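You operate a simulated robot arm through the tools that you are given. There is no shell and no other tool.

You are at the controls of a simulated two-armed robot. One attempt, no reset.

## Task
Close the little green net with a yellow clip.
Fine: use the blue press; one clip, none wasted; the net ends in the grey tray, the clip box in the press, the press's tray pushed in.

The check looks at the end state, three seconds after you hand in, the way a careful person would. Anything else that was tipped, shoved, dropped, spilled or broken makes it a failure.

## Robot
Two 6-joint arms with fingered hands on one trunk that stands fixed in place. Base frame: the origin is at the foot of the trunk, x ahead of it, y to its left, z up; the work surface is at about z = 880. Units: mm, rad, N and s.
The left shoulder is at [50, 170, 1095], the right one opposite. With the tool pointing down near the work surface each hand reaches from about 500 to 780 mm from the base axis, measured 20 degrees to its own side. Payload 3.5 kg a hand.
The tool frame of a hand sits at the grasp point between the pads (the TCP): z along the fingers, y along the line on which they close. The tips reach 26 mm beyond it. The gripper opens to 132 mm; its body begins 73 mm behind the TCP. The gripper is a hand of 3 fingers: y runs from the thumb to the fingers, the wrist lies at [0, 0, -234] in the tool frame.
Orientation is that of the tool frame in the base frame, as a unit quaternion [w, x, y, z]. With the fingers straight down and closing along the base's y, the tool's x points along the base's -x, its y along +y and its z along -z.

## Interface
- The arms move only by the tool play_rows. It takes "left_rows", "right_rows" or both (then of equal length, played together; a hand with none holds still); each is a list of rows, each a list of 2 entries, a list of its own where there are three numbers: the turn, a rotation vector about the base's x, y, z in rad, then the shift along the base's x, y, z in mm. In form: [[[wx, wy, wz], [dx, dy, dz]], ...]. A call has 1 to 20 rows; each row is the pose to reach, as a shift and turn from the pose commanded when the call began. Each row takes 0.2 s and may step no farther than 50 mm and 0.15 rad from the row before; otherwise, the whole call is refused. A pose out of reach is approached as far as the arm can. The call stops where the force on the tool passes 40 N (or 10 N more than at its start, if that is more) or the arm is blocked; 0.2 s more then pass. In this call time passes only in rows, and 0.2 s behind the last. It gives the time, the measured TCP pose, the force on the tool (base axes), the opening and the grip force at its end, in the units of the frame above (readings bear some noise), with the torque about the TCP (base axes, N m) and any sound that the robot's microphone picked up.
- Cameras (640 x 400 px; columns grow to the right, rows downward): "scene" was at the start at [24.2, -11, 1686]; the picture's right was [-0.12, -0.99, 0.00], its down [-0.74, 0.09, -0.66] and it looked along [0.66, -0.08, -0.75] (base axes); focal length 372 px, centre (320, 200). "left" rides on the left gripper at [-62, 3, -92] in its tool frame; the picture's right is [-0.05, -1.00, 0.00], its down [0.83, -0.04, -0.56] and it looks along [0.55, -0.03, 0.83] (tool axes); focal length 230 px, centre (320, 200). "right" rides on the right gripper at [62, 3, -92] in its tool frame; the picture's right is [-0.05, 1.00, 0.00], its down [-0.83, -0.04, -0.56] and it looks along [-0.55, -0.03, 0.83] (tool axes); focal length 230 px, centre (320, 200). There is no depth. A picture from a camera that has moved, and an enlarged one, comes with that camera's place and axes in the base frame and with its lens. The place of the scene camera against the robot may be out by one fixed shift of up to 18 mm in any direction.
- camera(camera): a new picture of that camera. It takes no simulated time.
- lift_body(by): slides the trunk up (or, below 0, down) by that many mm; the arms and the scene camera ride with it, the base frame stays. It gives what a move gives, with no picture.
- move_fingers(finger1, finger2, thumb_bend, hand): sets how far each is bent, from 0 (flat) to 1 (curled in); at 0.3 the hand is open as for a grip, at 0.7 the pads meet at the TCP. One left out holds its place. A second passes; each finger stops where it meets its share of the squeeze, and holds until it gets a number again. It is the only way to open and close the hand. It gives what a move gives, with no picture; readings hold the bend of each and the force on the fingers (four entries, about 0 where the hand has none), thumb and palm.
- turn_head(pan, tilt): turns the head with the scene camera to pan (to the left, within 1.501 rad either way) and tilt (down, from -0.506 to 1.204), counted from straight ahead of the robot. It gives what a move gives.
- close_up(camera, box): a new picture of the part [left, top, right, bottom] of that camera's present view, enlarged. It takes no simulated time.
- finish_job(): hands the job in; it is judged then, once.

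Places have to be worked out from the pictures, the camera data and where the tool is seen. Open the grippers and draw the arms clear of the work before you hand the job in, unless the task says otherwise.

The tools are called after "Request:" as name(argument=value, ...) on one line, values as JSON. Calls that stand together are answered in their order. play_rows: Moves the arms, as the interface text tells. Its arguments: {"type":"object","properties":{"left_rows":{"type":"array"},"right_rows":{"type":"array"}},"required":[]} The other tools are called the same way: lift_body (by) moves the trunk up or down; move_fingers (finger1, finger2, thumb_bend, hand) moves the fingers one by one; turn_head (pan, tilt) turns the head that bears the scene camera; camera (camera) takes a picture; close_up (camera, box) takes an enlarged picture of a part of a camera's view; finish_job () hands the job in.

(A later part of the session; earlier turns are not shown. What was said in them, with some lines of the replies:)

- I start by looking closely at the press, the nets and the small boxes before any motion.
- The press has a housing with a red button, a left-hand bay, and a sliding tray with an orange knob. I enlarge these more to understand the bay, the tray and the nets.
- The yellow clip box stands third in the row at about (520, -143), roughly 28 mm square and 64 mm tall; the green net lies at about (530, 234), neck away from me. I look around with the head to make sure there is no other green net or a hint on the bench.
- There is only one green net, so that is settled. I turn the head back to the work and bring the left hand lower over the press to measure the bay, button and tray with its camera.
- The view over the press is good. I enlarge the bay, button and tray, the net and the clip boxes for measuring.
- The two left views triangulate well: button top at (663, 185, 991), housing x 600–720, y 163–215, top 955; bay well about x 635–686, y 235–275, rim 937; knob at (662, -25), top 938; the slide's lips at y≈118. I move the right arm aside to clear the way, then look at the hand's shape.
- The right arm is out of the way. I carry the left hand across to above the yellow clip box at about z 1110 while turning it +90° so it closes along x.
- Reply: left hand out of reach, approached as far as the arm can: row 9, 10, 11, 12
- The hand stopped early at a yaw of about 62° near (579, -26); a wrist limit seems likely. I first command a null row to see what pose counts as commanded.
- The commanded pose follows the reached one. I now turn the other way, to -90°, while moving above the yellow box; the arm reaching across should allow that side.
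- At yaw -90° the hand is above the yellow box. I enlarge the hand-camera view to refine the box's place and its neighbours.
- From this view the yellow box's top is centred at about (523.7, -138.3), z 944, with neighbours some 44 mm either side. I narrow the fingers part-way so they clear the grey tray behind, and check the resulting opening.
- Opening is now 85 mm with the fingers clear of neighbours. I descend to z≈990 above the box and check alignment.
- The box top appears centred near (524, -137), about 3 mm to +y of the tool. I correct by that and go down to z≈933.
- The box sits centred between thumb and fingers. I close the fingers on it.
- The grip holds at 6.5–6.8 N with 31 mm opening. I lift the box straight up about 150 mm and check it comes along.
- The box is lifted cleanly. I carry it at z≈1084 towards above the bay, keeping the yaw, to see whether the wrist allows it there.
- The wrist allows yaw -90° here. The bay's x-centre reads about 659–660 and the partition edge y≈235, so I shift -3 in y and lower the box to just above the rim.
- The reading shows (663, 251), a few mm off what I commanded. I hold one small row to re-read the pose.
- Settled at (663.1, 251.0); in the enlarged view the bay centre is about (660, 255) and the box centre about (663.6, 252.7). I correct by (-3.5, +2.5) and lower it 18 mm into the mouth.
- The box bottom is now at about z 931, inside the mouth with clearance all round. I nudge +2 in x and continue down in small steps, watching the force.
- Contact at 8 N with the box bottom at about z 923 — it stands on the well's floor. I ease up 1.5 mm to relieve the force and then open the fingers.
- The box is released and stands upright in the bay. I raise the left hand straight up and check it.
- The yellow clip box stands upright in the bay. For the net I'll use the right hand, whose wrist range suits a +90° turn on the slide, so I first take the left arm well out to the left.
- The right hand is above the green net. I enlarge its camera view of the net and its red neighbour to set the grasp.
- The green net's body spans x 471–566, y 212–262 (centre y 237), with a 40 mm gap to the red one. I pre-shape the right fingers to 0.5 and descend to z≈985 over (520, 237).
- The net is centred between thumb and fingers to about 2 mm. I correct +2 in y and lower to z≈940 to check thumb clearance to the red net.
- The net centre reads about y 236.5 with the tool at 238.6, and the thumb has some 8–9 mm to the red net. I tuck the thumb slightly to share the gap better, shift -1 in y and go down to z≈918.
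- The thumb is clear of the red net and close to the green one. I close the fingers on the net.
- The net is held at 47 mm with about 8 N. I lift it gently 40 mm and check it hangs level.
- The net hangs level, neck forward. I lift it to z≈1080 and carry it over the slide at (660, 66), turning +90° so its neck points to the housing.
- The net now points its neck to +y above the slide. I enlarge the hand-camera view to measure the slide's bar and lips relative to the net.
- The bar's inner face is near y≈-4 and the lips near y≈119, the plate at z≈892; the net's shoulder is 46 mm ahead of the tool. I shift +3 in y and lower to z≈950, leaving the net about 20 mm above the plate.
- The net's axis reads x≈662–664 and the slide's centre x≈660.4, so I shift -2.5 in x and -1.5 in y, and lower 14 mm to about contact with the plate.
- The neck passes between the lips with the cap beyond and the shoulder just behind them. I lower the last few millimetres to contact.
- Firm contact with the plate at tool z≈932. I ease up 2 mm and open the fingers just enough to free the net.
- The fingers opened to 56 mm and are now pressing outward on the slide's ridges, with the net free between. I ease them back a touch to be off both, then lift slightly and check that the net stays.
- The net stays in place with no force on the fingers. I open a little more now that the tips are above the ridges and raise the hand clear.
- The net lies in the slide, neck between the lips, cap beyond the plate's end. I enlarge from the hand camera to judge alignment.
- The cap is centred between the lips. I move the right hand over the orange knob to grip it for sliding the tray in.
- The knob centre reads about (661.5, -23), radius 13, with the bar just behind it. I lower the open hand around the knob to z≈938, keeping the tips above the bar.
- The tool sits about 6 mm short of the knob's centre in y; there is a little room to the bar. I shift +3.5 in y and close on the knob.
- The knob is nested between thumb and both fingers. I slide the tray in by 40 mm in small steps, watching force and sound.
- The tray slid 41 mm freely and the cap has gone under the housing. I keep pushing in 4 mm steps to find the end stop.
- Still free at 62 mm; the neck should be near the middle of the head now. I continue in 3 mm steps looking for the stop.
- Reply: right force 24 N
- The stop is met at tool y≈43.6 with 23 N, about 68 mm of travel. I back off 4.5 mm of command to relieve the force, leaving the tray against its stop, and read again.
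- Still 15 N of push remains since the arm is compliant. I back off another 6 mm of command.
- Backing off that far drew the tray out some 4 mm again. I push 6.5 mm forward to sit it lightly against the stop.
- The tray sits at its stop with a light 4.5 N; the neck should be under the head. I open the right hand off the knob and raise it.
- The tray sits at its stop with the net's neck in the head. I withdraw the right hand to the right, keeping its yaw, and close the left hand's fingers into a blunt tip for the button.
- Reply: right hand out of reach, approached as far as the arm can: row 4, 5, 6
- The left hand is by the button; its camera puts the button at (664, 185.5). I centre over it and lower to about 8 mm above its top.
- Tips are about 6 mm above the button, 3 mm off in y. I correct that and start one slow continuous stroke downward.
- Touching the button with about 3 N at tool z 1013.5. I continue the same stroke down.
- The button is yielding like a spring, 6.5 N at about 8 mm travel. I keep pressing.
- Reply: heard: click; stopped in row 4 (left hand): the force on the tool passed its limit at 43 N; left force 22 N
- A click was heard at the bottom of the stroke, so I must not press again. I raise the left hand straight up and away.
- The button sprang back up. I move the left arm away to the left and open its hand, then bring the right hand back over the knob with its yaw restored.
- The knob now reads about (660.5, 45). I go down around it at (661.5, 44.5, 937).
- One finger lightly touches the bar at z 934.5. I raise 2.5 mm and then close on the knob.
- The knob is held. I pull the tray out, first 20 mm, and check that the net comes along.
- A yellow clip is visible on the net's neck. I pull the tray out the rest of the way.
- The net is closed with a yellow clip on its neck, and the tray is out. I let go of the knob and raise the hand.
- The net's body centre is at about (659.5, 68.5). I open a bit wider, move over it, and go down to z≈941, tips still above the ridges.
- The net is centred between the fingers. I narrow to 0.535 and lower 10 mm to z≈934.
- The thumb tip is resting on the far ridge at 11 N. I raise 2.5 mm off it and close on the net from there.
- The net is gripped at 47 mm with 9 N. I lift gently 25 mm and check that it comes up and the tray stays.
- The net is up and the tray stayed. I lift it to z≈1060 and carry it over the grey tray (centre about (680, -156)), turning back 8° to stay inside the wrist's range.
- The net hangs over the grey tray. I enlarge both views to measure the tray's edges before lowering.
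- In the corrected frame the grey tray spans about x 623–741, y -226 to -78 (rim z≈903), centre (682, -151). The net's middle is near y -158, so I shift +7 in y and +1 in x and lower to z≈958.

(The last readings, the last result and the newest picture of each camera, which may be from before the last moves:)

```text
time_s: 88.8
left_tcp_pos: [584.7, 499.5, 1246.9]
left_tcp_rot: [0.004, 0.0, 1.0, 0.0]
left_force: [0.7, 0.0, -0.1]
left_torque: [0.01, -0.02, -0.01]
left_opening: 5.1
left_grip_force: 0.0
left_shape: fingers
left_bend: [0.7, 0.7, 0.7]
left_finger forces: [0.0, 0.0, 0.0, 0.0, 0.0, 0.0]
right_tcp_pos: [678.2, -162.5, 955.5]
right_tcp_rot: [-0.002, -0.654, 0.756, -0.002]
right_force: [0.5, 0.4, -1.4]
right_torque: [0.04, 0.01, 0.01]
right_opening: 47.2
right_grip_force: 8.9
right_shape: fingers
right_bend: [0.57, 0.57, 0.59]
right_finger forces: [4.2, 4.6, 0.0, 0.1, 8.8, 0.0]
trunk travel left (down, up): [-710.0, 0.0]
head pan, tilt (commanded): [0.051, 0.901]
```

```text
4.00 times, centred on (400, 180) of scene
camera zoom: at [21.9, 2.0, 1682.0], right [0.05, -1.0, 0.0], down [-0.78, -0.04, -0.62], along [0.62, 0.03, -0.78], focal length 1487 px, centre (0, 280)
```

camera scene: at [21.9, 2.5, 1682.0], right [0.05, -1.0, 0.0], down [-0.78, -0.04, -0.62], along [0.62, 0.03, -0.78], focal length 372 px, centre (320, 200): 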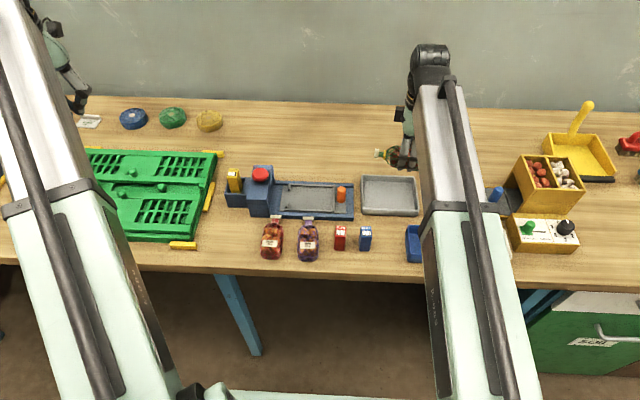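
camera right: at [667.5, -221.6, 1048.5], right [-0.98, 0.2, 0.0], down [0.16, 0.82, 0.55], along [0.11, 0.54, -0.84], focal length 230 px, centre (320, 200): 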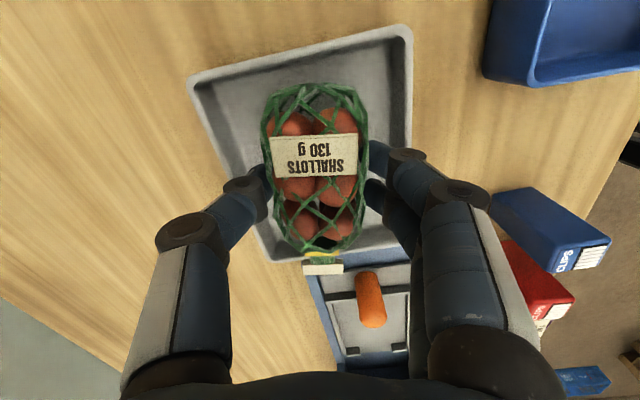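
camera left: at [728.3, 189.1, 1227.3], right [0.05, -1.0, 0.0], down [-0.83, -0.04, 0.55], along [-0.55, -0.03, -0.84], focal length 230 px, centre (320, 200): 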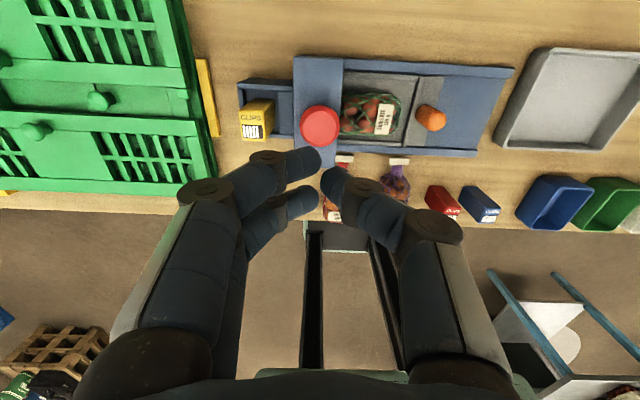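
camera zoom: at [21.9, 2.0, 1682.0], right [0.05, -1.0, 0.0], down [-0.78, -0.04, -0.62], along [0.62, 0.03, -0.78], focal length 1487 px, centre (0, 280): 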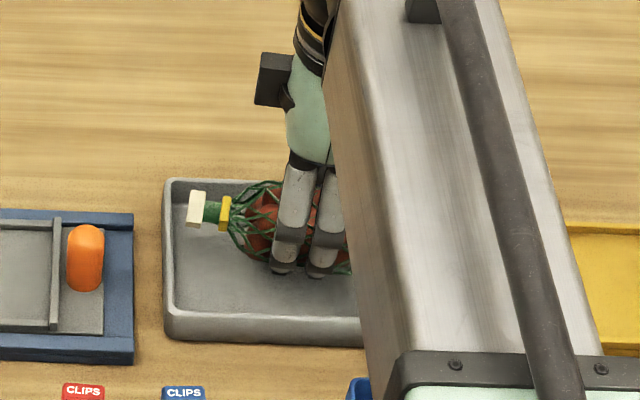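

The net sits within the tray's outline with several millimetres to spare at both ends. I shift +2 in x and lower it 22 mm towards the tray's floor.

Request:
play_rows(right_rows=[[[0, 0, 0], [2, 0, -6]], [[0, 0, 0], [2, 0, -12]], [[0, 0, 0], [2, 0, -18]], [[0, 0, 0], [2, 0, -22]]])

Request:
camera(camera="right")

Request:
close_up(camera="scene", box=[340, 130, 460, 230])

```text
time_s: 89.8
left_tcp_pos: [585.5, 500.9, 1247.8]
left_tcp_rot: [0.003, 0.0, 1.0, 0.0]
left_force: [0.0, -0.1, 0.9]
left_torque: [-0.05, 0.01, 0.03]
left_opening: 5.5
left_grip_force: 0.0
left_shape: fingers
left_bend: [0.7, 0.7, 0.7]
left_finger forces: [0.0, 0.1, 0.1, 0.1, 0.0, 0.0]
right_tcp_pos: [681.3, -163.7, 933.0]
right_tcp_rot: [-0.002, -0.654, 0.756, -0.003]
right_force: [0.5, 0.0, -0.8]
right_torque: [0.04, -0.02, 0.01]
right_opening: 47.2
right_grip_force: 8.8
right_shape: fingers
right_bend: [0.57, 0.57, 0.59]
right_finger forces: [4.2, 4.6, 0.0, 0.0, 8.8, 0.0]
trunk travel left (down, up): [-710.0, 0.0]
head pan, tilt (commanded): [0.051, 0.901]
```

```text
taken
camera right: at [670.6, -221.6, 1026.6], right [-0.98, 0.2, 0.0], down [0.16, 0.82, 0.55], along [0.11, 0.54, -0.84], focal length 230 px, centre (320, 200)
```

right: 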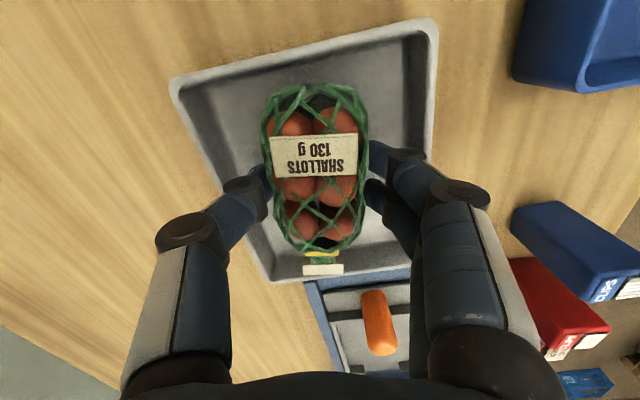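

```text
4.00 times, centred on (400, 180) of scene
camera zoom: at [21.9, 2.0, 1682.0], right [0.05, -1.0, 0.0], down [-0.78, -0.04, -0.62], along [0.62, 0.03, -0.78], focal length 1487 px, centre (0, 280)
```

zoom: 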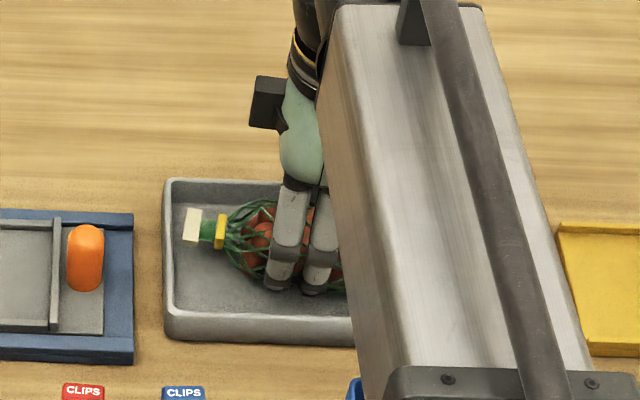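

The cap has about 5 mm to the tray's left wall and the bottom end is clear too. I lower the last few millimetres to contact.

Request:
play_rows(right_rows=[[[0, 0, 0], [0, 0, -2]], [[0, 0, 0], [0, 0, -4]], [[0, 0, 0], [0, 0, -6]]])

Request:
close_up(camera="scene", box=[340, 130, 460, 230])

```text
time_s: 90.6
left_tcp_pos: [584.8, 500.9, 1248.7]
left_tcp_rot: [0.004, 0.0, 1.0, 0.0]
left_force: [-0.1, 0.7, -0.4]
left_torque: [0.04, 0.01, -0.02]
left_opening: 5.4
left_grip_force: 0.1
left_shape: fingers
left_bend: [0.7, 0.7, 0.7]
left_finger forces: [0.0, 0.0, 0.1, 0.1, 0.1, 0.0]
right_tcp_pos: [682.0, -162.1, 927.5]
right_tcp_rot: [-0.002, -0.654, 0.756, -0.003]
right_force: [-0.4, -1.3, -1.3]
right_torque: [-0.01, 0.02, 0.03]
right_opening: 47.0
right_grip_force: 8.9
right_shape: fingers
right_bend: [0.57, 0.57, 0.59]
right_finger forces: [4.2, 4.6, 0.0, 0.0, 8.9, 0.0]
trunk travel left (down, up): [-710.0, 0.0]
head pan, tilt (commanded): [0.051, 0.901]
```

```text
4.00 times, centred on (400, 180) of scene
camera zoom: at [22.0, 1.9, 1682.0], right [0.05, -1.0, 0.0], down [-0.78, -0.04, -0.62], along [0.62, 0.03, -0.78], focal length 1487 px, centre (0, 280)
```

zoom: 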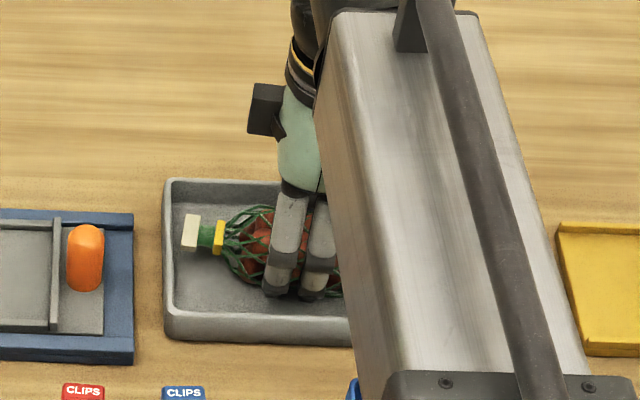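

No contact yet at z 927.5. I go down further in 2 mm steps.

Request:
play_rows(right_rows=[[[0, 0, 0], [0, -1, -2]], [[0, 0, 0], [0, -1, -4]]])

```text
time_s: 91.2
left_tcp_pos: [583.7, 500.9, 1248.5]
left_tcp_rot: [0.004, 0.0, 1.0, 0.0]
left_force: [0.4, 0.6, -0.1]
left_torque: [0.0, 0.03, 0.02]
left_opening: 5.5
left_grip_force: 0.1
left_shape: fingers
left_bend: [0.7, 0.7, 0.7]
left_finger forces: [0.0, 0.0, 0.0, 0.0, 0.1, 0.0]
right_tcp_pos: [682.4, -162.3, 925.1]
right_tcp_rot: [-0.002, -0.655, 0.756, -0.004]
right_force: [-0.7, 1.0, 6.0]
right_torque: [0.01, 0.0, 0.01]
right_opening: 47.0
right_grip_force: 9.7
right_shape: fingers
right_bend: [0.58, 0.57, 0.59]
right_finger forces: [5.0, 5.1, 0.1, 0.1, 9.8, 0.0]
trunk travel left (down, up): [-710.0, 0.0]
head pan, tilt (commanded): [0.051, 0.901]
```

Contact at 6 N — the net rests on the tray's floor. I open the fingers moderately and lift away.

Request:
move_fingers(hand="right", finger1=0.51, finger2=0.51, thumb_bend=0.51)

Request:
play_rows(right_rows=[[[0, 0, 0], [0, 0, 8]], [[0, 0, 0], [0, 0, 20]], [[0, 0, 0], [0, 0, 50]], [[0, 0, 0], [0, 0, 90]], [[0, 0, 0], [0, 0, 135]]])

Request:
camera(camera="right")

Request:
close_up(camera="scene", box=[320, 130, 440, 230])

```text
time_s: 92.2
left_tcp_pos: [585.2, 499.7, 1247.9]
left_tcp_rot: [0.004, 0.0, 1.0, 0.0]
left_force: [-0.1, -0.6, 0.5]
left_torque: [-0.01, 0.01, -0.01]
left_opening: 5.3
left_grip_force: 0.1
left_shape: fingers
left_bend: [0.7, 0.7, 0.7]
left_finger forces: [0.0, 0.1, 0.0, 0.0, 0.1, 0.0]
right_tcp_pos: [682.0, -163.4, 923.3]
right_tcp_rot: [-0.002, -0.654, 0.757, -0.003]
right_force: [0.3, 0.1, -0.1]
right_torque: [-0.01, -0.03, 0.03]
right_opening: 63.7
right_grip_force: 0.0
right_shape: fingers
right_bend: [0.51, 0.51, 0.51]
right_finger forces: [0.0, 0.0, 0.0, 0.0, 0.0, 0.1]
trunk travel left (down, up): [-710.0, 0.0]
head pan, tilt (commanded): [0.051, 0.901]
```

```text
time_s: 93.4
left_tcp_pos: [584.7, 499.3, 1246.7]
left_tcp_rot: [0.004, 0.0, 1.0, 0.0]
left_force: [-0.4, -0.4, 0.5]
left_torque: [0.02, -0.02, -0.03]
left_opening: 5.3
left_grip_force: 0.2
left_shape: fingers
left_bend: [0.7, 0.7, 0.7]
left_finger forces: [0.0, 0.1, 0.0, 0.0, 0.0, 0.0]
right_tcp_pos: [684.9, -164.0, 1057.5]
right_tcp_rot: [-0.002, -0.654, 0.756, -0.003]
right_force: [-0.3, -0.8, -0.3]
right_torque: [-0.03, -0.03, -0.03]
right_opening: 63.7
right_grip_force: 0.0
right_shape: fingers
right_bend: [0.51, 0.51, 0.51]
right_finger forces: [0.0, 0.0, 0.1, 0.1, 0.0, 0.0]
trunk travel left (down, up): [-710.0, 0.0]
head pan, tilt (commanded): [0.051, 0.901]
```

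```text
taken
camera right: at [673.2, -223.1, 1151.6], right [-0.98, 0.2, 0.0], down [0.16, 0.82, 0.55], along [0.11, 0.54, -0.84], focal length 230 px, centre (320, 200)
```

right: 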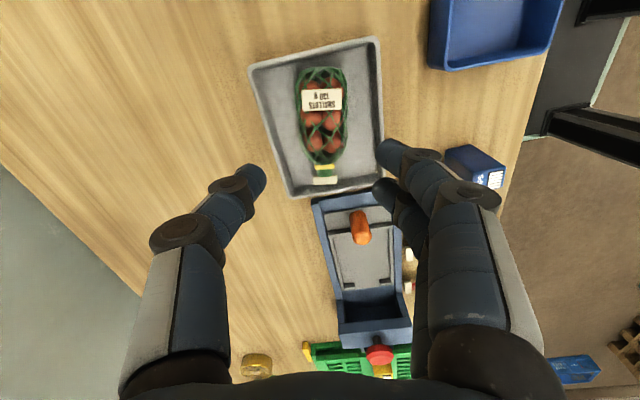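

```text
4.00 times, centred on (380, 180) of scene
camera zoom: at [21.5, 2.0, 1682.0], right [0.05, -1.0, 0.0], down [-0.78, -0.04, -0.62], along [0.62, 0.03, -0.78], focal length 1487 px, centre (80, 280)
```

zoom: 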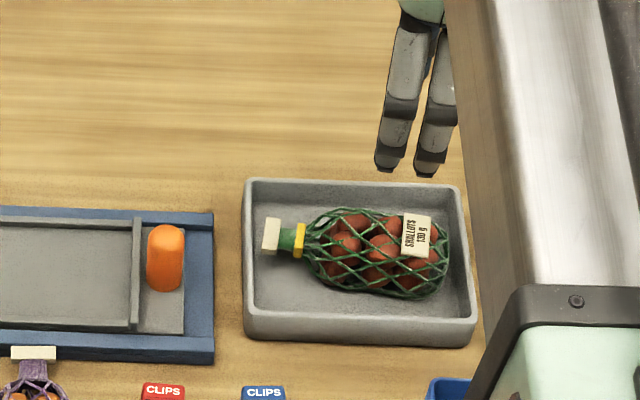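

The closed green net lies fully inside the grey tray. Now I bring the right hand back over the knob with yaw 90° to push the press's tray in.

Request:
move_fingers(hand="right", finger1=0.54, finger2=0.54, thumb_bend=0.54)

Request:
play_rows(right_rows=[[[0, 0, 0.02], [-5, 35, 2]], [[0, 0, 0.06], [-11, 71, 2]], [[0, 0, 0.1], [-17, 106, 2]], [[0, 0, 0.147], [-23, 141, 2]], [[0, 0, 0.147], [-23, 141, 2]]])

Request:
camera(camera="right")

```text
time_s: 94.4
left_tcp_pos: [583.5, 499.5, 1247.4]
left_tcp_rot: [0.003, 0.0, 1.0, 0.0]
left_force: [0.0, 0.2, -0.3]
left_torque: [-0.02, 0.03, 0.0]
left_opening: 5.0
left_grip_force: 0.0
left_shape: fingers
left_bend: [0.7, 0.7, 0.7]
left_finger forces: [0.0, 0.0, 0.1, 0.1, 0.1, 0.1]
right_tcp_pos: [685.6, -164.1, 1058.2]
right_tcp_rot: [-0.003, -0.654, 0.756, -0.002]
right_force: [0.3, 0.5, 0.0]
right_torque: [0.0, -0.01, -0.02]
right_opening: 54.7
right_grip_force: 0.1
right_shape: fingers
right_bend: [0.54, 0.54, 0.54]
right_finger forces: [0.0, 0.1, 0.0, 0.0, 0.0, 0.0]
trunk travel left (down, up): [-710.0, 0.0]
head pan, tilt (commanded): [0.051, 0.901]
```

```text
time_s: 95.6
left_tcp_pos: [585.2, 500.9, 1248.0]
left_tcp_rot: [0.003, 0.001, 1.0, 0.0]
left_force: [-1.0, 0.2, 0.2]
left_torque: [0.03, -0.01, 0.01]
left_opening: 5.4
left_grip_force: 0.1
left_shape: fingers
left_bend: [0.7, 0.7, 0.7]
left_finger forces: [0.1, 0.0, 0.1, 0.0, 0.1, 0.0]
right_tcp_pos: [661.7, -21.2, 1064.8]
right_tcp_rot: [0.002, 0.708, -0.706, 0.002]
right_force: [0.6, -0.5, 0.6]
right_torque: [0.02, 0.03, 0.02]
right_opening: 55.1
right_grip_force: 0.0
right_shape: fingers
right_bend: [0.54, 0.54, 0.54]
right_finger forces: [0.1, 0.1, 0.0, 0.0, 0.0, 0.1]
trunk travel left (down, up): [-710.0, 0.0]
head pan, tilt (commanded): [0.051, 0.901]
```

```text
taken
camera right: at [658.0, -81.4, 1156.6], right [-1.0, 0.05, 0.0], down [0.04, 0.83, 0.55], along [0.03, 0.55, -0.84], focal length 230 px, centre (320, 200)
```

right: 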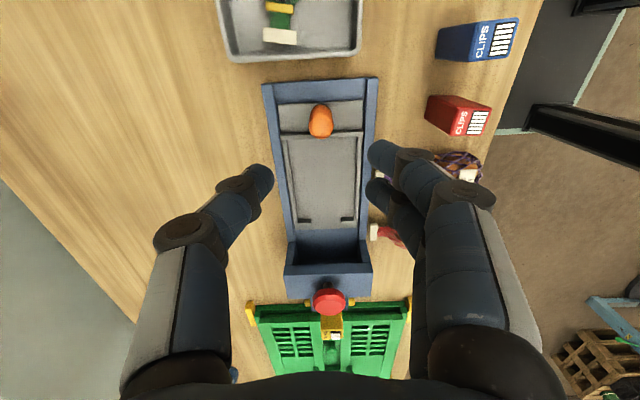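

The knob reads about (661, -20), almost under the tool. I shift -2 in y and go down to z≈938, then close.

Request:
play_rows(right_rows=[[[0, 0, 0], [-0.5, -2, -40]], [[0, 0, 0], [-0.5, -2, -80]], [[0, 0, 0], [-0.5, -2, -115]], [[0, 0, 0], [-0.5, -2, -126]], [[0, 0, 0], [-0.5, -2, -126]]])

Request:
move_fingers(hand="right", finger1=0.68, finger2=0.68, thumb_bend=0.68)

Request:
camera(camera="right")

```text
time_s: 96.8
left_tcp_pos: [584.6, 500.8, 1248.9]
left_tcp_rot: [0.004, 0.0, 1.0, 0.001]
left_force: [-0.2, -0.4, 0.3]
left_torque: [-0.01, 0.03, 0.0]
left_opening: 5.1
left_grip_force: 0.1
left_shape: fingers
left_bend: [0.7, 0.7, 0.7]
left_finger forces: [0.0, 0.1, 0.1, 0.1, 0.1, 0.1]
right_tcp_pos: [660.0, -22.4, 934.1]
right_tcp_rot: [0.002, 0.707, -0.707, 0.003]
right_force: [-0.2, -0.2, -0.3]
right_torque: [0.02, -0.02, -0.03]
right_opening: 55.0
right_grip_force: 0.0
right_shape: fingers
right_bend: [0.54, 0.54, 0.54]
right_finger forces: [0.0, 0.1, 0.0, 0.1, 0.0, 0.0]
trunk travel left (down, up): [-710.0, 0.0]
head pan, tilt (commanded): [0.051, 0.901]
```

```text
time_s: 97.8
left_tcp_pos: [584.7, 499.8, 1247.9]
left_tcp_rot: [0.004, 0.0, 1.0, 0.0]
left_force: [0.5, -0.8, -0.1]
left_torque: [0.0, 0.0, 0.0]
left_opening: 5.4
left_grip_force: 0.0
left_shape: fingers
left_bend: [0.7, 0.7, 0.7]
left_finger forces: [0.0, 0.1, 0.0, 0.1, 0.0, 0.0]
right_tcp_pos: [660.7, -24.0, 933.2]
right_tcp_rot: [0.002, 0.708, -0.706, 0.003]
right_force: [2.0, 0.5, -1.5]
right_torque: [0.0, -0.05, 0.02]
right_opening: 18.7
right_grip_force: 4.0
right_shape: fingers
right_bend: [0.67, 0.65, 0.66]
right_finger forces: [0.7, 2.1, 0.0, 0.0, 4.9, 0.0]
trunk travel left (down, up): [-710.0, 0.0]
head pan, tilt (commanded): [0.051, 0.901]
```

```text
taken
camera right: at [657.3, -83.2, 1027.1], right [-1.0, 0.05, 0.0], down [0.04, 0.83, 0.55], along [0.03, 0.55, -0.84], focal length 230 px, centre (320, 200)
```

right: 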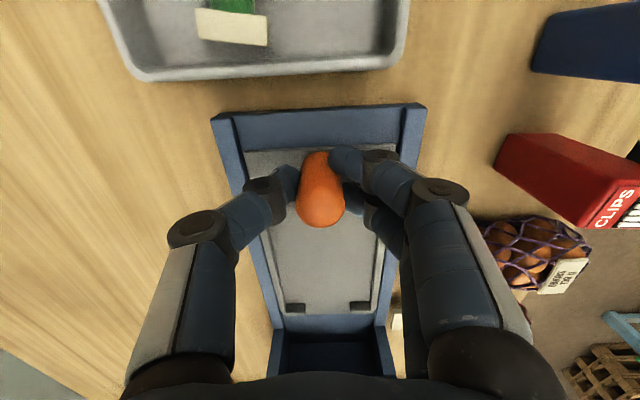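

The knob is held again. I slide the empty tray in by about 62 mm first.

Request:
play_rows(right_rows=[[[0, 0, 0], [0, 7, 0]], [[0, 0, 0], [0, 15, 0]], [[0, 0, 0], [0, 23, 0]], [[0, 0, 0], [0, 31, 0]], [[0, 0, 0], [0, 39, 0]], [[0, 0, 0], [0, 47, 0]], [[0, 0, 0], [0, 55, 0]], [[0, 0, 0], [0, 62, 0]]])

Request:
close_up(camera="scene", box=[215, 140, 365, 240])

```text
time_s: 99.6
left_tcp_pos: [585.1, 501.5, 1246.6]
left_tcp_rot: [0.003, 0.0, 1.0, 0.0]
left_force: [1.0, -0.2, -0.8]
left_torque: [0.05, 0.01, 0.01]
left_opening: 5.1
left_grip_force: 0.0
left_shape: fingers
left_bend: [0.7, 0.7, 0.7]
left_finger forces: [0.1, 0.0, 0.0, 0.1, 0.0, 0.1]
right_tcp_pos: [659.3, 38.9, 934.5]
right_tcp_rot: [0.002, 0.708, -0.706, 0.002]
right_force: [2.5, 0.7, -4.8]
right_torque: [0.01, -0.02, 0.01]
right_opening: 18.7
right_grip_force: 3.4
right_shape: fingers
right_bend: [0.67, 0.65, 0.65]
right_finger forces: [0.4, 1.8, 0.0, 0.0, 4.9, 0.1]
trunk travel left (down, up): [-710.0, 0.0]
head pan, tilt (commanded): [0.051, 0.901]
```

```text
4.00 times, centred on (290, 190) of scene
camera zoom: at [22.6, 2.2, 1682.0], right [0.05, -1.0, 0.0], down [-0.78, -0.04, -0.62], along [0.62, 0.03, -0.78], focal length 1487 px, centre (440, 240)
```

zoom: 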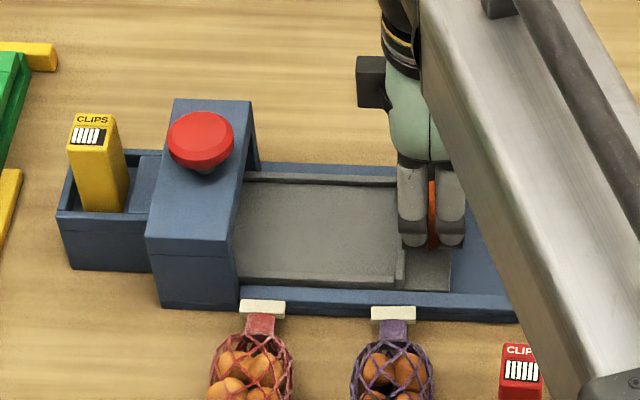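

I push the last millimetres to the end stop.

Request:
play_rows(right_rows=[[[0, 0, 0], [0, 3, 0]], [[0, 0, 0], [0, 6, 0]], [[0, 0, 0], [0, 9, 0]]])

Request:
close_up(camera="scene", box=[215, 140, 365, 240])

```text
time_s: 100.4
left_tcp_pos: [585.5, 498.3, 1248.4]
left_tcp_rot: [0.004, 0.001, 1.0, 0.001]
left_force: [-0.5, 0.3, 0.7]
left_torque: [0.01, 0.01, 0.03]
left_opening: 5.2
left_grip_force: 0.0
left_shape: fingers
left_bend: [0.7, 0.7, 0.7]
left_finger forces: [0.0, 0.0, 0.0, 0.1, 0.0, 0.1]
right_tcp_pos: [659.9, 43.2, 935.0]
right_tcp_rot: [-0.003, -0.707, 0.707, -0.003]
right_force: [2.0, -12.9, -3.0]
right_torque: [-0.3, -0.05, 0.12]
right_opening: 19.2
right_grip_force: 6.6
right_shape: fingers
right_bend: [0.66, 0.65, 0.66]
right_finger forces: [6.1, 4.9, 0.1, 0.0, 4.0, 0.1]
trunk travel left (down, up): [-710.0, 0.0]
head pan, tilt (commanded): [0.051, 0.901]
```

```text
4.00 times, centred on (290, 190) of scene
camera zoom: at [22.2, 0.1, 1682.0], right [0.05, -1.0, 0.0], down [-0.78, -0.04, -0.62], along [0.62, 0.03, -0.78], focal length 1487 px, centre (440, 240)
```

zoom: 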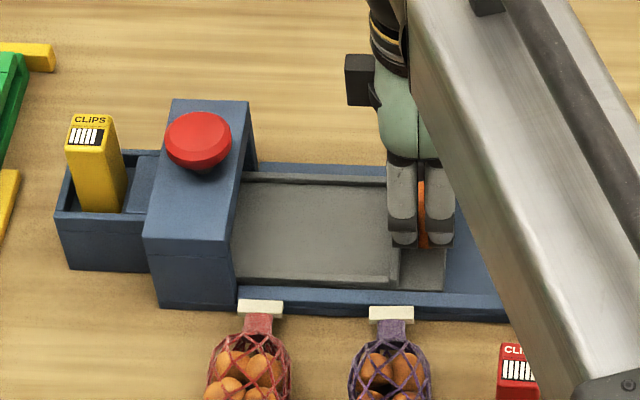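

Stop reached at 13 N, and the clip box's window now shows one clip fewer. I relax the push by 4 mm, keeping a light contact, and open the hand.

Request:
play_rows(right_rows=[[[0, 0, 0], [0, -4, 0]]])

Request:
move_fingers(hand="right", finger1=0.55, finger2=0.55, thumb_bend=0.55)

Request:
close_up(camera="scene", box=[215, 140, 365, 240])

```text
time_s: 100.8
left_tcp_pos: [585.1, 500.8, 1247.3]
left_tcp_rot: [0.003, -0.001, 1.0, 0.002]
left_force: [0.1, 0.2, -0.1]
left_torque: [-0.03, 0.02, 0.0]
left_opening: 5.1
left_grip_force: 0.0
left_shape: fingers
left_bend: [0.7, 0.7, 0.7]
left_finger forces: [0.1, 0.0, 0.0, 0.0, 0.0, 0.0]
right_tcp_pos: [660.5, 44.2, 935.3]
right_tcp_rot: [0.002, 0.707, -0.707, 0.003]
right_force: [3.7, -5.7, -0.8]
right_torque: [-0.15, -0.08, 0.02]
right_opening: 18.9
right_grip_force: 5.6
right_shape: fingers
right_bend: [0.67, 0.66, 0.66]
right_finger forces: [4.5, 1.4, 0.0, 0.0, 5.4, 0.0]
trunk travel left (down, up): [-710.0, 0.0]
head pan, tilt (commanded): [0.051, 0.901]
```

```text
time_s: 101.8
left_tcp_pos: [586.0, 499.3, 1247.3]
left_tcp_rot: [0.004, 0.0, 1.0, 0.0]
left_force: [0.5, -1.3, -0.2]
left_torque: [0.0, 0.02, -0.03]
left_opening: 5.5
left_grip_force: 0.1
left_shape: fingers
left_bend: [0.7, 0.7, 0.7]
left_finger forces: [0.1, 0.0, 0.0, 0.0, 0.1, 0.0]
right_tcp_pos: [659.2, 44.2, 936.8]
right_tcp_rot: [0.002, 0.708, -0.706, 0.004]
right_force: [1.7, -1.5, 0.3]
right_torque: [-0.09, -0.04, 0.04]
right_opening: 50.4
right_grip_force: 1.7
right_shape: fingers
right_bend: [0.55, 0.57, 0.55]
right_finger forces: [0.1, 2.8, 0.0, 0.0, 0.0, 0.0]
trunk travel left (down, up): [-710.0, 0.0]
head pan, tilt (commanded): [0.051, 0.901]
```

```text
4.00 times, centred on (290, 190) of scene
camera zoom: at [21.9, 1.8, 1682.0], right [0.05, -1.0, 0.0], down [-0.78, -0.04, -0.62], along [0.62, 0.03, -0.78], focal length 1487 px, centre (440, 240)
```

zoom: 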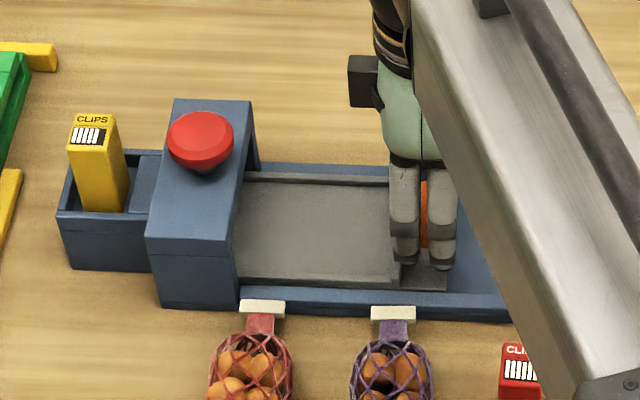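

The hand is open apart from one finger lightly grazing. I raise straight up and look at the tray's position.

Request:
play_rows(right_rows=[[[0, 0, 0], [0, 0, 8]], [[0, 0, 0], [0, 0, 25]], [[0, 0, 0], [0, 0, 60]], [[0, 0, 0], [0, 0, 105]]])

Request:
close_up(camera="scene", box=[215, 140, 365, 240])

Request:
camera(camera="right")

```text
time_s: 102.8
left_tcp_pos: [584.5, 500.7, 1246.9]
left_tcp_rot: [0.004, 0.0, 1.0, 0.0]
left_force: [0.0, 0.1, -0.1]
left_torque: [-0.03, 0.01, 0.01]
left_opening: 5.3
left_grip_force: 0.1
left_shape: fingers
left_bend: [0.7, 0.7, 0.7]
left_finger forces: [0.1, 0.0, 0.0, 0.0, 0.0, 0.0]
right_tcp_pos: [658.9, 42.5, 1041.8]
right_tcp_rot: [0.002, 0.708, -0.706, 0.004]
right_force: [0.0, 0.1, -0.1]
right_torque: [0.0, -0.01, -0.01]
right_opening: 50.4
right_grip_force: 0.1
right_shape: fingers
right_bend: [0.55, 0.55, 0.55]
right_finger forces: [0.0, 0.0, 0.0, 0.0, 0.0, 0.0]
trunk travel left (down, up): [-710.0, 0.0]
head pan, tilt (commanded): [0.051, 0.901]
```

```text
4.00 times, centred on (290, 190) of scene
camera zoom: at [21.5, 1.9, 1682.0], right [0.05, -1.0, 0.0], down [-0.78, -0.04, -0.62], along [0.62, 0.03, -0.78], focal length 1487 px, centre (440, 240)
```

zoom: 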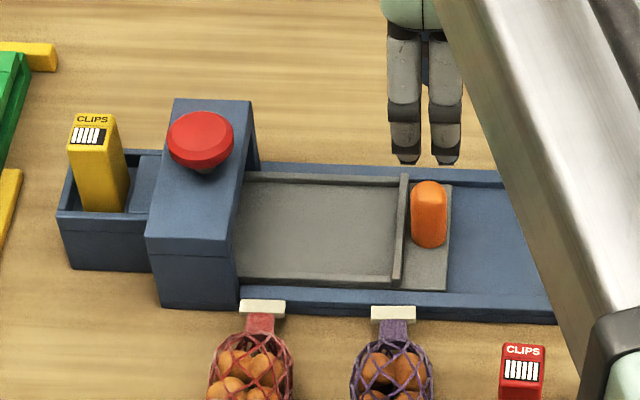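

```text
taken
camera right: at [655.7, -18.5, 1134.4], right [-1.0, 0.05, 0.0], down [0.04, 0.83, 0.55], along [0.03, 0.55, -0.84], focal length 230 px, centre (320, 200)
```

right: 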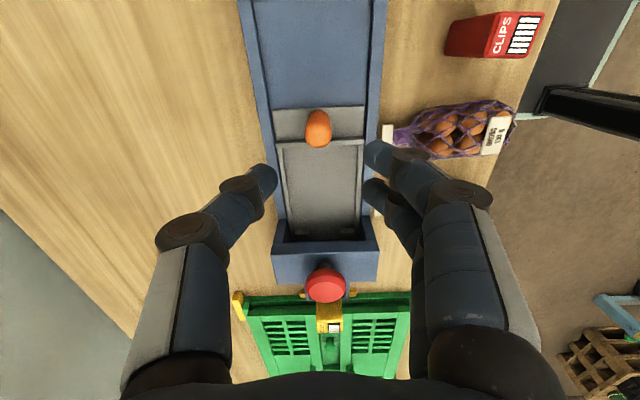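

The tray is fully in and the clip box stands in the press. I withdraw the right arm up and to the right, turning it back to neutral.

Request:
play_rows(right_rows=[[[0, 0, -0.1], [0, -5, 30]], [[0, 0, -0.22], [-4, -35, 60]], [[0, 0, -0.34], [-9, -70, 85]], [[0, 0, -0.46], [-14, -105, 110]], [[0, 0, -0.58], [-19, -140, 135]], [[0, 0, -0.7], [-24, -175, 160]], [[0, 0, -0.82], [-29, -210, 180]], [[0, 0, -0.94], [-34, -245, 200]], [[0, 0, -1.06], [-39, -285, 205]], [[0, 0, -1.18], [-44, -325, 205]], [[0, 0, -1.31], [-49, -365, 205]], [[0, 0, -1.44], [-54, -405, 205]], [[0, 0, -1.571], [-58, -445, 205]], [[0, 0, -1.571], [-58, -445, 205]]])

Request:
move_fingers(hand="right", finger1=0.3, finger2=0.3, thumb_bend=0.3)

Request:
move_fingers(hand="left", finger1=0.3, finger2=0.3, thumb_bend=0.3)

Request:
camera(camera="scene")

Request:
close_up(camera="scene", box=[200, 150, 440, 280])

Request:
camera(camera="right")

Request:
camera(camera="left")

```text
time_s: 105.8
left_tcp_pos: [586.3, 500.6, 1247.4]
left_tcp_rot: [0.003, 0.0, 1.0, 0.0]
left_force: [0.2, 0.0, 0.4]
left_torque: [-0.04, 0.0, -0.03]
left_opening: 5.5
left_grip_force: 0.1
left_shape: fingers
left_bend: [0.7, 0.7, 0.7]
left_finger forces: [0.0, 0.0, 0.1, 0.0, 0.0, 0.0]
right_tcp_pos: [599.3, -403.5, 1248.6]
right_tcp_rot: [-0.004, 0.0, 1.0, 0.0]
right_force: [0.1, -0.6, 0.7]
right_torque: [0.01, -0.01, 0.02]
right_opening: 50.8
right_grip_force: 0.1
right_shape: fingers
right_bend: [0.55, 0.55, 0.55]
right_finger forces: [0.0, 0.0, 0.1, 0.1, 0.0, 0.0]
trunk travel left (down, up): [-710.0, 0.0]
head pan, tilt (commanded): [0.051, 0.901]
```

```text
time_s: 106.8
left_tcp_pos: [585.2, 500.7, 1247.8]
left_tcp_rot: [0.004, 0.0, 1.0, 0.0]
left_force: [-1.0, 0.4, 0.8]
left_torque: [-0.01, 0.02, 0.01]
left_opening: 4.8
left_grip_force: 0.1
left_shape: fingers
left_bend: [0.7, 0.7, 0.7]
left_finger forces: [0.1, 0.0, 0.1, 0.0, 0.1, 0.0]
right_tcp_pos: [600.6, -403.2, 1247.9]
right_tcp_rot: [-0.004, -0.001, 1.0, -0.001]
right_force: [0.0, 0.1, -0.4]
right_torque: [0.0, 0.01, 0.0]
right_opening: 133.9
right_grip_force: 0.1
right_shape: fingers
right_bend: [0.3, 0.3, 0.3]
right_finger forces: [0.1, 0.0, 0.1, 0.0, 0.0, 0.1]
trunk travel left (down, up): [-710.0, 0.0]
head pan, tilt (commanded): [0.051, 0.901]
```

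```text
time_s: 107.8
left_tcp_pos: [585.8, 499.3, 1248.7]
left_tcp_rot: [0.003, -0.001, 1.0, 0.001]
left_force: [0.5, -0.2, -0.2]
left_torque: [-0.01, 0.0, 0.0]
left_opening: 133.9
left_grip_force: 0.0
left_shape: fingers
left_bend: [0.3, 0.3, 0.3]
left_finger forces: [0.0, 0.0, 0.0, 0.1, 0.1, 0.0]
right_tcp_pos: [600.4, -402.8, 1247.6]
right_tcp_rot: [-0.004, -0.001, 1.0, -0.002]
right_force: [1.0, -0.4, 0.9]
right_torque: [0.02, 0.03, -0.01]
right_opening: 134.0
right_grip_force: 0.1
right_shape: fingers
right_bend: [0.3, 0.3, 0.3]
right_finger forces: [0.0, 0.1, 0.1, 0.1, 0.0, 0.0]
trunk travel left (down, up): [-710.0, 0.0]
head pan, tilt (commanded): [0.051, 0.901]
```

```text
taken
camera scene: at [21.8, 1.9, 1682.0], right [0.05, -1.0, 0.0], down [-0.78, -0.04, -0.62], along [0.62, 0.03, -0.78], focal length 372 px, centre (320, 200)
```

scene: 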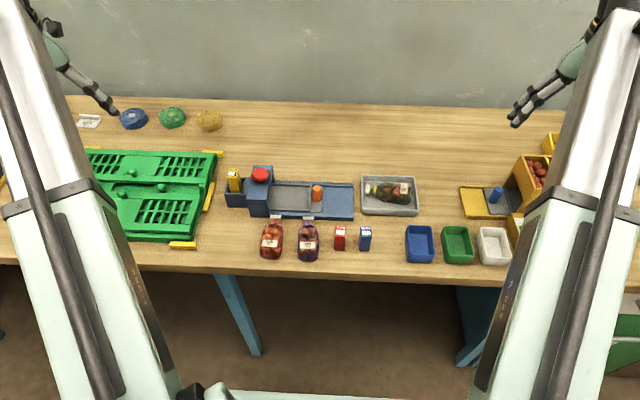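

```text
2.67 times, centred on (320, 215) of scene
camera zoom: at [21.8, 1.9, 1682.0], right [0.05, -1.0, 0.0], down [-0.78, -0.04, -0.62], along [0.62, 0.03, -0.78], focal length 991 px, centre (320, 160)
```

zoom: 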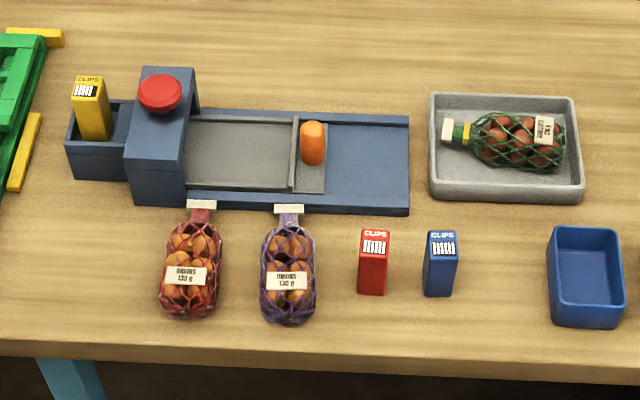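

```text
taken
camera right: at [539.8, -399.3, 1340.7], right [0.05, 1.0, 0.0], down [0.83, -0.04, 0.55], along [0.55, -0.03, -0.84], focal length 230 px, centre (320, 200)
```

right: 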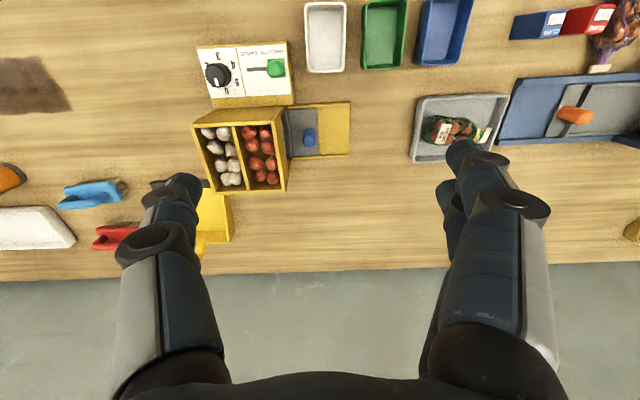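

```text
taken
camera left: at [646.1, 502.1, 1340.9], right [0.05, -1.0, 0.0], down [-0.83, -0.04, 0.55], along [-0.55, -0.03, -0.84], focal length 230 px, centre (320, 200)
```

left: 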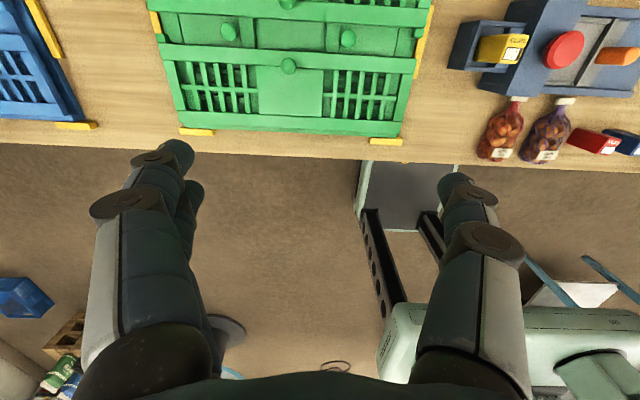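

Everything else is where it was; the press, nets and boxes line up with the first pictures. A last close look at the clip, the tray and the clip box before handing in.

Request:
close_up(camera="scene", box=[355, 165, 425, 225])

Request:
close_up(camera="scene", box=[215, 155, 335, 235])

```text
6.67 times, centred on (390, 195) of scene
camera zoom: at [21.8, 1.9, 1682.0], right [0.05, -1.0, 0.0], down [-0.78, -0.04, -0.62], along [0.62, 0.03, -0.78], focal length 2478 px, centre (-147, 233)
```

zoom: 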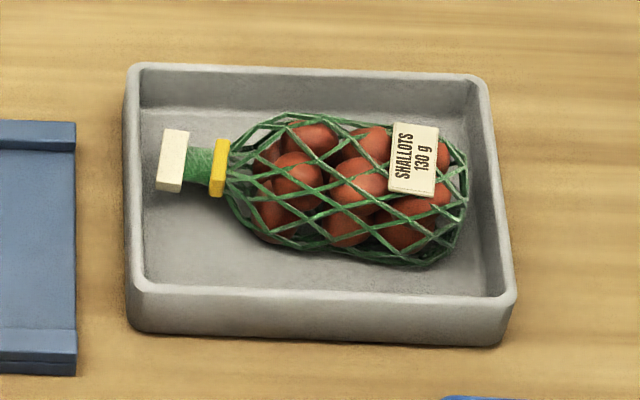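

```text
5.00 times, centred on (275, 195) of scene
camera zoom: at [21.8, 1.9, 1682.0], right [0.05, -1.0, 0.0], down [-0.78, -0.04, -0.62], along [0.62, 0.03, -0.78], focal length 1858 px, centre (545, 225)
```

zoom: 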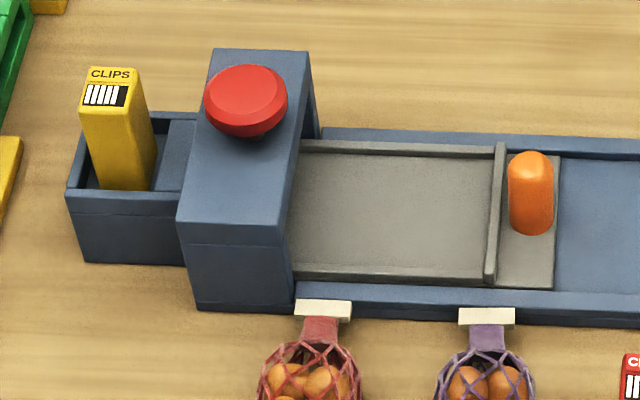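

The net is in the grey tray with one yellow clip on its neck, the clip box stands in the press with four of its five clips left, the press's tray is in, and both arms are clear with open hands. I hand the job in.

Request:
finish_job()

```text
The job is handed in.
```

The green net is closed with one yellow clip and lies in the grey tray. I have handed the job in; the result of the check hasn't come back.

- **Clip:** I used the blue press with a single stroke and heard one click. A yellow clip is on the net's neck, and the box's window shows four of its five clips left.
- **Press:** the yellow clip box stands upright in the press's bay. The press's tray is pushed in to its stop.
- **Surroundings:** nothing was tipped, dropped or spilled. The press, the other two nets, the red and blue clip boxes and the bins are where they were in the first pictures.
- **Arms:** both hands are open and drawn clear of the work.
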